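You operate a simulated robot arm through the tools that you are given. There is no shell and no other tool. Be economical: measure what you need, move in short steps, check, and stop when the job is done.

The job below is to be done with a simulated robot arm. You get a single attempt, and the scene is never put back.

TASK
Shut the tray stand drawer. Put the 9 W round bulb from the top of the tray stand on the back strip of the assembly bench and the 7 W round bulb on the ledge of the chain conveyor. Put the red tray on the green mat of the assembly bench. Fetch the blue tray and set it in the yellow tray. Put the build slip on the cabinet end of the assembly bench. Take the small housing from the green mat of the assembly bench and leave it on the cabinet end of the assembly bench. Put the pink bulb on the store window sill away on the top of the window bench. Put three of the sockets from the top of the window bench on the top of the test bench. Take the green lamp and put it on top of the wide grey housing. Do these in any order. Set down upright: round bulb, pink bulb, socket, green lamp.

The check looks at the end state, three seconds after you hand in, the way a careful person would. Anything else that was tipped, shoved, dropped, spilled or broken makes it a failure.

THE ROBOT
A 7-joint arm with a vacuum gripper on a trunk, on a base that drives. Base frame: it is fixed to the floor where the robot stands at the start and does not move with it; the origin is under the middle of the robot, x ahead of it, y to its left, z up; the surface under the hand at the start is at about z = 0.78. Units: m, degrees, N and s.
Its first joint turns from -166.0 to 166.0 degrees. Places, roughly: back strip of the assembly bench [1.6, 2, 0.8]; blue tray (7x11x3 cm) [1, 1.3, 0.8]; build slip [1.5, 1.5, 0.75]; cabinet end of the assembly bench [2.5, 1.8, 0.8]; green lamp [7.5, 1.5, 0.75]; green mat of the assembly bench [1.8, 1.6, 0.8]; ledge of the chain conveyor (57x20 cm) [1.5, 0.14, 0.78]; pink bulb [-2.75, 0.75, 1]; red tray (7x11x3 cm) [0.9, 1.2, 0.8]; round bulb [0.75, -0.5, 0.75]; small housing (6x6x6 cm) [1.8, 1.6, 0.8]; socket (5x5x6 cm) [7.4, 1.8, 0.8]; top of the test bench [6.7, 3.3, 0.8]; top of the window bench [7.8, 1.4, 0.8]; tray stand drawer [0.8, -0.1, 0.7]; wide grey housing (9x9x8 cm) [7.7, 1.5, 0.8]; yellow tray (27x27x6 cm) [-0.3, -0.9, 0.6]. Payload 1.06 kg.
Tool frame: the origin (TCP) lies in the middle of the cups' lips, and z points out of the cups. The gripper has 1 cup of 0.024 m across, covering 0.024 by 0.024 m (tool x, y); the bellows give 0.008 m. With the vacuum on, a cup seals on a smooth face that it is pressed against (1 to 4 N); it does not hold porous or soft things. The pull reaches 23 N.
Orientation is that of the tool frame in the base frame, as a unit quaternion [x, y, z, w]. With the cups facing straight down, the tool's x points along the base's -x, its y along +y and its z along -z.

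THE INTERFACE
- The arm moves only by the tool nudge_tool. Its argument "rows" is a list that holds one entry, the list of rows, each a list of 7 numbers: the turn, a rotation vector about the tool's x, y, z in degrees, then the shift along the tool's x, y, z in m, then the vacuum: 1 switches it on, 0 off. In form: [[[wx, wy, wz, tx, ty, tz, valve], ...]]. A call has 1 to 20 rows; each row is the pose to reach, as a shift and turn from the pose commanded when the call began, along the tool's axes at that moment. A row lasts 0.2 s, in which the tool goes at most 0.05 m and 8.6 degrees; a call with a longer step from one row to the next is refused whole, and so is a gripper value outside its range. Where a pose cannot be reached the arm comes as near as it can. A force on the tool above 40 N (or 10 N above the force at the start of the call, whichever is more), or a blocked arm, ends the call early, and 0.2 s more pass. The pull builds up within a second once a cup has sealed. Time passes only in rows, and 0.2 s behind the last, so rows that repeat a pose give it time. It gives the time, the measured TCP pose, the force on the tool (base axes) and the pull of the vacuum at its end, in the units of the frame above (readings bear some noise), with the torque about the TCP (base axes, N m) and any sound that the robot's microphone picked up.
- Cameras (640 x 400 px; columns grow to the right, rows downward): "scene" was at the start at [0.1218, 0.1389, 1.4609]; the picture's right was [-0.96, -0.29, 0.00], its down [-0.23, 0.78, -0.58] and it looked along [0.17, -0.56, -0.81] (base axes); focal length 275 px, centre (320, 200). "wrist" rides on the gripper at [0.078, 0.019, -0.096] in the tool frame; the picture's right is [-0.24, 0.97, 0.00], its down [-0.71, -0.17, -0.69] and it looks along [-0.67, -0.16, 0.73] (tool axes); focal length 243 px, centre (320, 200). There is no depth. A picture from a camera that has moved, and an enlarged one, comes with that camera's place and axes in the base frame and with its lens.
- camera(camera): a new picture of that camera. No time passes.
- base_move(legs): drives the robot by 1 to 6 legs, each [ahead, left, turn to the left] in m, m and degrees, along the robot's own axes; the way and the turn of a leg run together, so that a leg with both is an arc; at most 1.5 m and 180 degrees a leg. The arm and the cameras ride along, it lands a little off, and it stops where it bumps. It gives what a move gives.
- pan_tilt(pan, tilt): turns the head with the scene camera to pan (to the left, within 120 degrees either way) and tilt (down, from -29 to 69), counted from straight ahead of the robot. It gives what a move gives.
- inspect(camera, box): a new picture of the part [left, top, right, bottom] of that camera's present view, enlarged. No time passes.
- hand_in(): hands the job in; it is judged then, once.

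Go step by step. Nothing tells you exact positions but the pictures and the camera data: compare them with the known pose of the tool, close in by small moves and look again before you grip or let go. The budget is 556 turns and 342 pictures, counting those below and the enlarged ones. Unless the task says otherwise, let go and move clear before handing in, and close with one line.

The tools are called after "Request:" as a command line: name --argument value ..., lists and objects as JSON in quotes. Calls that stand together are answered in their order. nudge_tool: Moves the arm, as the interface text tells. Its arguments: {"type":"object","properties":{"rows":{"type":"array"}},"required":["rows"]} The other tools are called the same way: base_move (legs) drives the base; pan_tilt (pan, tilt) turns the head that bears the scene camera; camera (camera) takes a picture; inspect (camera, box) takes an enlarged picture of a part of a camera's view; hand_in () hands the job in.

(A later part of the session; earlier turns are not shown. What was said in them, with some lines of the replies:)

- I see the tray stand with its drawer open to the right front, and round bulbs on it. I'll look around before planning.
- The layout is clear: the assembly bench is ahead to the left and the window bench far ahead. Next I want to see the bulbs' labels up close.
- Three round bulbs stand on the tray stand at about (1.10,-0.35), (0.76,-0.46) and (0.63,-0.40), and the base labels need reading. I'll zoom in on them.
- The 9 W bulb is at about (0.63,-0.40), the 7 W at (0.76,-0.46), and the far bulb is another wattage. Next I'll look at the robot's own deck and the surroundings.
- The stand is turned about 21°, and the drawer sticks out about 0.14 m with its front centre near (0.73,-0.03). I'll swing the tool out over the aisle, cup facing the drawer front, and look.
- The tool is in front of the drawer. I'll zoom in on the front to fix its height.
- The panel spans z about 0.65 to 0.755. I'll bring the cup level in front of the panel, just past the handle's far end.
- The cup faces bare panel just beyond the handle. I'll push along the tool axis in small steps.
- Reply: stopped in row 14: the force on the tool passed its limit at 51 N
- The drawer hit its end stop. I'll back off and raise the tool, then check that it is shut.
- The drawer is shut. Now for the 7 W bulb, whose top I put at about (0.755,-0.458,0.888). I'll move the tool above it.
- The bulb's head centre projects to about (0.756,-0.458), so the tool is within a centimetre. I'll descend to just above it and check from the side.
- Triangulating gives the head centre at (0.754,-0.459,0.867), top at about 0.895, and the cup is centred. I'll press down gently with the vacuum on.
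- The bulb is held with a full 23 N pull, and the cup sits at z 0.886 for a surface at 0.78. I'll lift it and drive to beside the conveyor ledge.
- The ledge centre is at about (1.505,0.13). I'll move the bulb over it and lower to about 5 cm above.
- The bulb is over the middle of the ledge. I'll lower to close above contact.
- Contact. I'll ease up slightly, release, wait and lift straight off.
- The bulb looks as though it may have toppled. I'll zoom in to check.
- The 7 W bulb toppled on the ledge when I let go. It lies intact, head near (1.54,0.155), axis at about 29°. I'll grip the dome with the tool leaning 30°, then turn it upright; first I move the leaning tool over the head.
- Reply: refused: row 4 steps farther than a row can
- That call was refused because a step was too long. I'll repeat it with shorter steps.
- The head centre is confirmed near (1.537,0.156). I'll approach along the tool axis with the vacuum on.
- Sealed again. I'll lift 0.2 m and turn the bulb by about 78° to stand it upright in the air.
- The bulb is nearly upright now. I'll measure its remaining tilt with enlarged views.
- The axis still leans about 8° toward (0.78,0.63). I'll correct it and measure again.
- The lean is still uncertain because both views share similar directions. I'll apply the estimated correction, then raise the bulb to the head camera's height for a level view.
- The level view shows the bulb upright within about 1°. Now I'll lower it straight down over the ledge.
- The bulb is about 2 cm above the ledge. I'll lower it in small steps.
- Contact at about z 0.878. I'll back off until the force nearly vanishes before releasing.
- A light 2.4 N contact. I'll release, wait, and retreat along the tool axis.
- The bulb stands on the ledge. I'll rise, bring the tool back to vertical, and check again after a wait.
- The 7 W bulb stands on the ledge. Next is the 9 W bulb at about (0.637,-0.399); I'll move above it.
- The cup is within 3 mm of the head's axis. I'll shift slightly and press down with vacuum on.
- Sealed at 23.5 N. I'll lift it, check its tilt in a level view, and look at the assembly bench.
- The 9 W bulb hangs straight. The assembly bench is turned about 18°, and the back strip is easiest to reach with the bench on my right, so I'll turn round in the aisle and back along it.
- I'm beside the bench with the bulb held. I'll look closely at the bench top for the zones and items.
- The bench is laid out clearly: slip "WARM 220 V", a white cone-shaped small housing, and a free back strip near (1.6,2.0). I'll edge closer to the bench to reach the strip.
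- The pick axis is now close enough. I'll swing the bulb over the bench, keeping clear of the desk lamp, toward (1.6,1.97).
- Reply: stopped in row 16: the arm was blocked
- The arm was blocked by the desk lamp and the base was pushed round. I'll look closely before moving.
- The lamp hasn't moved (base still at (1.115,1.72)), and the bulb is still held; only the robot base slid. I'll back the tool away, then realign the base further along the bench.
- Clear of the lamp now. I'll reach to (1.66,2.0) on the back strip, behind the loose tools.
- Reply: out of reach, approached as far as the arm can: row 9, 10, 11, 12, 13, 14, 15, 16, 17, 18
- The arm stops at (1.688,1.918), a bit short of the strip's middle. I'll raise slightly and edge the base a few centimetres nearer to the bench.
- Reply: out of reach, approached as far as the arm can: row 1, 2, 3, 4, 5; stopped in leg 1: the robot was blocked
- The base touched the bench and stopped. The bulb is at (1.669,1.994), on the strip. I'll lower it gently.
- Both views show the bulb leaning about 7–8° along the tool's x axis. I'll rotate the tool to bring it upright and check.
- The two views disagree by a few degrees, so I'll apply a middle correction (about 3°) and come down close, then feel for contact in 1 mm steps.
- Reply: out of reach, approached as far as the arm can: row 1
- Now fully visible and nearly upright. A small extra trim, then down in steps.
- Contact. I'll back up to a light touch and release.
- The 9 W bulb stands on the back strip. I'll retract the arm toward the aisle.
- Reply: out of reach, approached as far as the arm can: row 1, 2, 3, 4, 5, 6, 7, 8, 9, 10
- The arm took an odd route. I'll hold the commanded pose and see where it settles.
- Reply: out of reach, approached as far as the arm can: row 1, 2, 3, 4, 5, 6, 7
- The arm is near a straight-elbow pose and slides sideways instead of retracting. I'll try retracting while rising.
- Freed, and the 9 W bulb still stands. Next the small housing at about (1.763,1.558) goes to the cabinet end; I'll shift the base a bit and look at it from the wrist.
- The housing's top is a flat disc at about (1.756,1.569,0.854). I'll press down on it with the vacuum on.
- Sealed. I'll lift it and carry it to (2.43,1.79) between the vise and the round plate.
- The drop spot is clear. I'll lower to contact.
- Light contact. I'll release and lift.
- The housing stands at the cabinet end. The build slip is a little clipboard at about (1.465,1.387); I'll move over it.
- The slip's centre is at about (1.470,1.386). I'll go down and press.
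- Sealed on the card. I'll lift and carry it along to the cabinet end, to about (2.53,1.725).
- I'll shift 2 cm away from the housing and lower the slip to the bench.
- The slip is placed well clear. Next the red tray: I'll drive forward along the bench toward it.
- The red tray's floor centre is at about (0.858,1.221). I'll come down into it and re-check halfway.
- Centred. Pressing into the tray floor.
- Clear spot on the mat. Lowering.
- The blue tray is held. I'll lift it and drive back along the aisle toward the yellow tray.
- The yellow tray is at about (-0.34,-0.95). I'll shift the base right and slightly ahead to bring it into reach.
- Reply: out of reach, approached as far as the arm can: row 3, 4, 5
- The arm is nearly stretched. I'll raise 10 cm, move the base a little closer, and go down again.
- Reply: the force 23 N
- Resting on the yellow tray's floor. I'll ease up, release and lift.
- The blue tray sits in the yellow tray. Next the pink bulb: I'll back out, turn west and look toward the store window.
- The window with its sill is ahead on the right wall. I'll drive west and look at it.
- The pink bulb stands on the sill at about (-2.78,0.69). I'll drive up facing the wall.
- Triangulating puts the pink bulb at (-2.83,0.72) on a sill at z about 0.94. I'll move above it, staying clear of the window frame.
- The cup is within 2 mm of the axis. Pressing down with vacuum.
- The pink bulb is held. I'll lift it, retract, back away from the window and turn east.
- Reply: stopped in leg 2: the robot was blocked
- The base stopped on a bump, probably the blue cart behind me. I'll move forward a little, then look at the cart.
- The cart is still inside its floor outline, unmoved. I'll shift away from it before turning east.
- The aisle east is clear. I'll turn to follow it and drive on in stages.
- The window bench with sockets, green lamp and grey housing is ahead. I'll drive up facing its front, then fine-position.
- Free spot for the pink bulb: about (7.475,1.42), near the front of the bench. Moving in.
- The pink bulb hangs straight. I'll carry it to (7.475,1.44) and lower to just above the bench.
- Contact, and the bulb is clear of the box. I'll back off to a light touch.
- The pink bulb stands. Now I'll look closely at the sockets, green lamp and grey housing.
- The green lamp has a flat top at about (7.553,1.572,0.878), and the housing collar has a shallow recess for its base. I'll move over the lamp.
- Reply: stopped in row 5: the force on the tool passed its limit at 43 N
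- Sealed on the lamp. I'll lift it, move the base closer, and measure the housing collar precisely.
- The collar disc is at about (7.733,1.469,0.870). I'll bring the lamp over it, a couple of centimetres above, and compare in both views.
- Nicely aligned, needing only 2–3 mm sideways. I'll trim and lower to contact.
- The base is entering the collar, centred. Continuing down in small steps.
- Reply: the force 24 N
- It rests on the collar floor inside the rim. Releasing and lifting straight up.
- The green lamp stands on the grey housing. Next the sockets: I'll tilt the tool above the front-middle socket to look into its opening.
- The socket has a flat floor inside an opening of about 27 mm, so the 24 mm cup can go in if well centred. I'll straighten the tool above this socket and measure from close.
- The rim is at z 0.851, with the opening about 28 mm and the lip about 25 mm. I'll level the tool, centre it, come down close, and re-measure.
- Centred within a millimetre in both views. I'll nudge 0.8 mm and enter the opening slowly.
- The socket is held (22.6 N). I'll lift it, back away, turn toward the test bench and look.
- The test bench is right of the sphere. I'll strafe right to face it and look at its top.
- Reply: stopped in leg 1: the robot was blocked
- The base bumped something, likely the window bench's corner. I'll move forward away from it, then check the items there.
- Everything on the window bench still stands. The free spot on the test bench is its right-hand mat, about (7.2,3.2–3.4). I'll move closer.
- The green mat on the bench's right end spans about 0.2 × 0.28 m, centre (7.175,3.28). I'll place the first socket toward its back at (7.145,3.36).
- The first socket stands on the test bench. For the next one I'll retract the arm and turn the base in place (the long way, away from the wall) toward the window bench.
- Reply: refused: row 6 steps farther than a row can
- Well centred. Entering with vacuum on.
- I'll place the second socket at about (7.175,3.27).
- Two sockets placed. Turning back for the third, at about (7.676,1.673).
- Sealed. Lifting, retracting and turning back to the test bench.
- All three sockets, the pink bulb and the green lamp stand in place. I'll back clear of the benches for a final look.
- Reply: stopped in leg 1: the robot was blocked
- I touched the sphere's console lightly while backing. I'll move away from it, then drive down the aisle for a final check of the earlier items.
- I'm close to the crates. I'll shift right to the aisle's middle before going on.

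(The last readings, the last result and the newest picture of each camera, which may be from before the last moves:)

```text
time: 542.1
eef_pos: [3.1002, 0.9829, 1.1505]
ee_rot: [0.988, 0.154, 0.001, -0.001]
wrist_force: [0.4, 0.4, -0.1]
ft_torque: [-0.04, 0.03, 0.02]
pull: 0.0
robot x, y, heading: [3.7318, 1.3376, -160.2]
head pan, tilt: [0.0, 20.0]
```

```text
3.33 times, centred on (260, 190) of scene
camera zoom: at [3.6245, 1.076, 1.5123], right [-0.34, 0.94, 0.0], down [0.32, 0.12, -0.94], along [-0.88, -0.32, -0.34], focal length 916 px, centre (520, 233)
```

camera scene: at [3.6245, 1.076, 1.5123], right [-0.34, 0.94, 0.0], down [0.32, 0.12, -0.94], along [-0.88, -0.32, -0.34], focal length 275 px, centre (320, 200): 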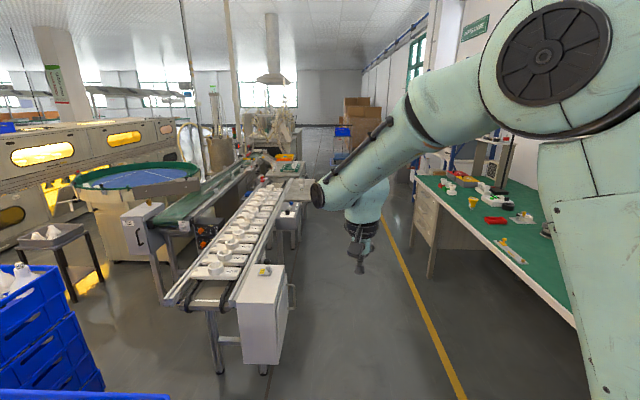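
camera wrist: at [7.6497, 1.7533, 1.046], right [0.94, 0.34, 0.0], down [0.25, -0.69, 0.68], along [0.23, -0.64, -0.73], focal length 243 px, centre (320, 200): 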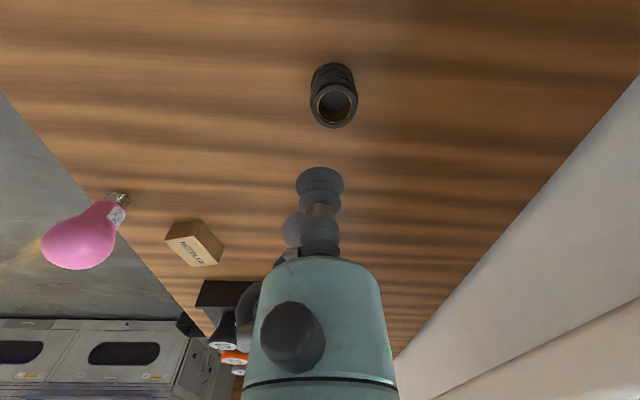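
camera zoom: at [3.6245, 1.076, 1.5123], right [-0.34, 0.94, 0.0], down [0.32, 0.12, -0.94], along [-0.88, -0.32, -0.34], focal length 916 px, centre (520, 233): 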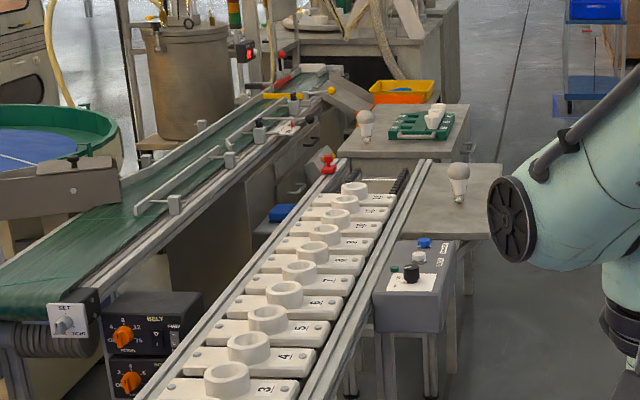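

Request:
pan_tilt --pan -45 --tilt 25

Request:
camera --camera "scene"

Request:
base_move --legs '[[0.6, 0.05, 0]]'

Request:
pan_tilt --pan -70 --tilt 30

Request:
camera --camera "scene"

```text
time: 543.3
eef_pos: [3.1007, 0.9828, 1.1506]
ee_rot: [0.988, 0.153, 0.003, -0.001]
wrist_force: [0.2, -0.1, -0.1]
ft_torque: [0.01, 0.03, -0.01]
pull: 0.1
robot x, y, heading: [3.7376, 1.3399, -160.2]
head pan, tilt: [-45.0, 25.0]
```

```text
122 pictures are left
camera scene: at [3.6288, 1.1467, 1.5043], right [0.43, 0.9, 0.0], down [0.38, -0.18, -0.91], along [-0.82, 0.39, -0.42], focal length 275 px, centre (320, 200)
```

scene: 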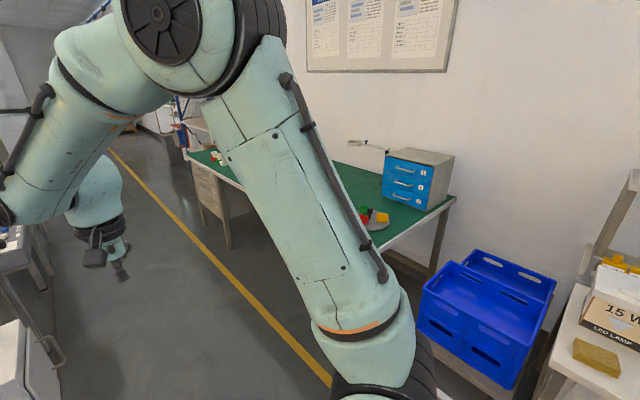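

```text
time: 546.7
eef_pos: [2.5492, 0.7396, 1.1505]
ee_rot: [0.989, 0.15, 0.001, -0.001]
wrist_force: [-0.4, 0.5, -1.0]
ft_torque: [-0.01, 0.01, 0.0]
pull: 0.0
robot x, y, heading: [3.1853, 1.0935, -160.6]
head pan, tilt: [-45.0, 25.0]
```

```text
time: 547.5
eef_pos: [2.5488, 0.7413, 1.1505]
ee_rot: [0.989, 0.151, 0.002, -0.001]
wrist_force: [0.1, 0.3, -1.0]
ft_torque: [0.03, 0.01, -0.02]
pull: 0.0
robot x, y, heading: [3.1855, 1.0935, -160.6]
head pan, tilt: [-70.0, 30.0]
```

```text
121 pictures are left
camera scene: at [3.1053, 0.9304, 1.4963], right [0.77, 0.64, 0.0], down [0.32, -0.39, -0.87], along [-0.55, 0.67, -0.5], focal length 275 px, centre (320, 200)
```

scene: 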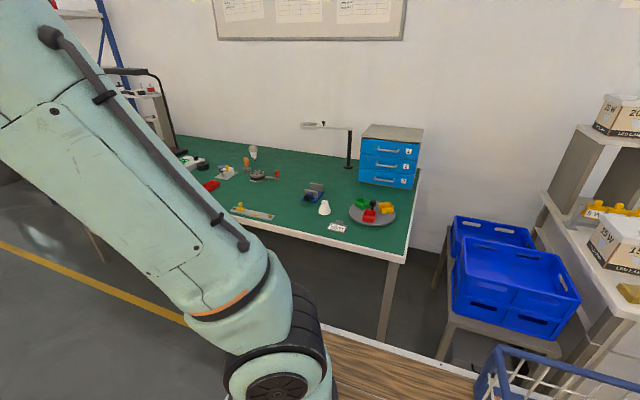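

Everything is in place: the 9 W and 7 W bulbs stand, the housing and slip are at the cabinet end, the red tray is on the mat, and the tool is clear and empty. Handing in.

Request:
hand_in

```text
The job is handed in.
```

I handed the job in with every item placed where you asked, but there were some knocks along the way. The 7 W bulb toppled when I first let go of it on the ledge; it looked undamaged, so I stood it up again. The robot also bumped the desk lamp, the front edge of the assembly bench, the blue cart and, lightly, the console by the big blue sphere, and probably the window bench corner. The later views I took showed nothing moved or tipped; I did not look at the console again.
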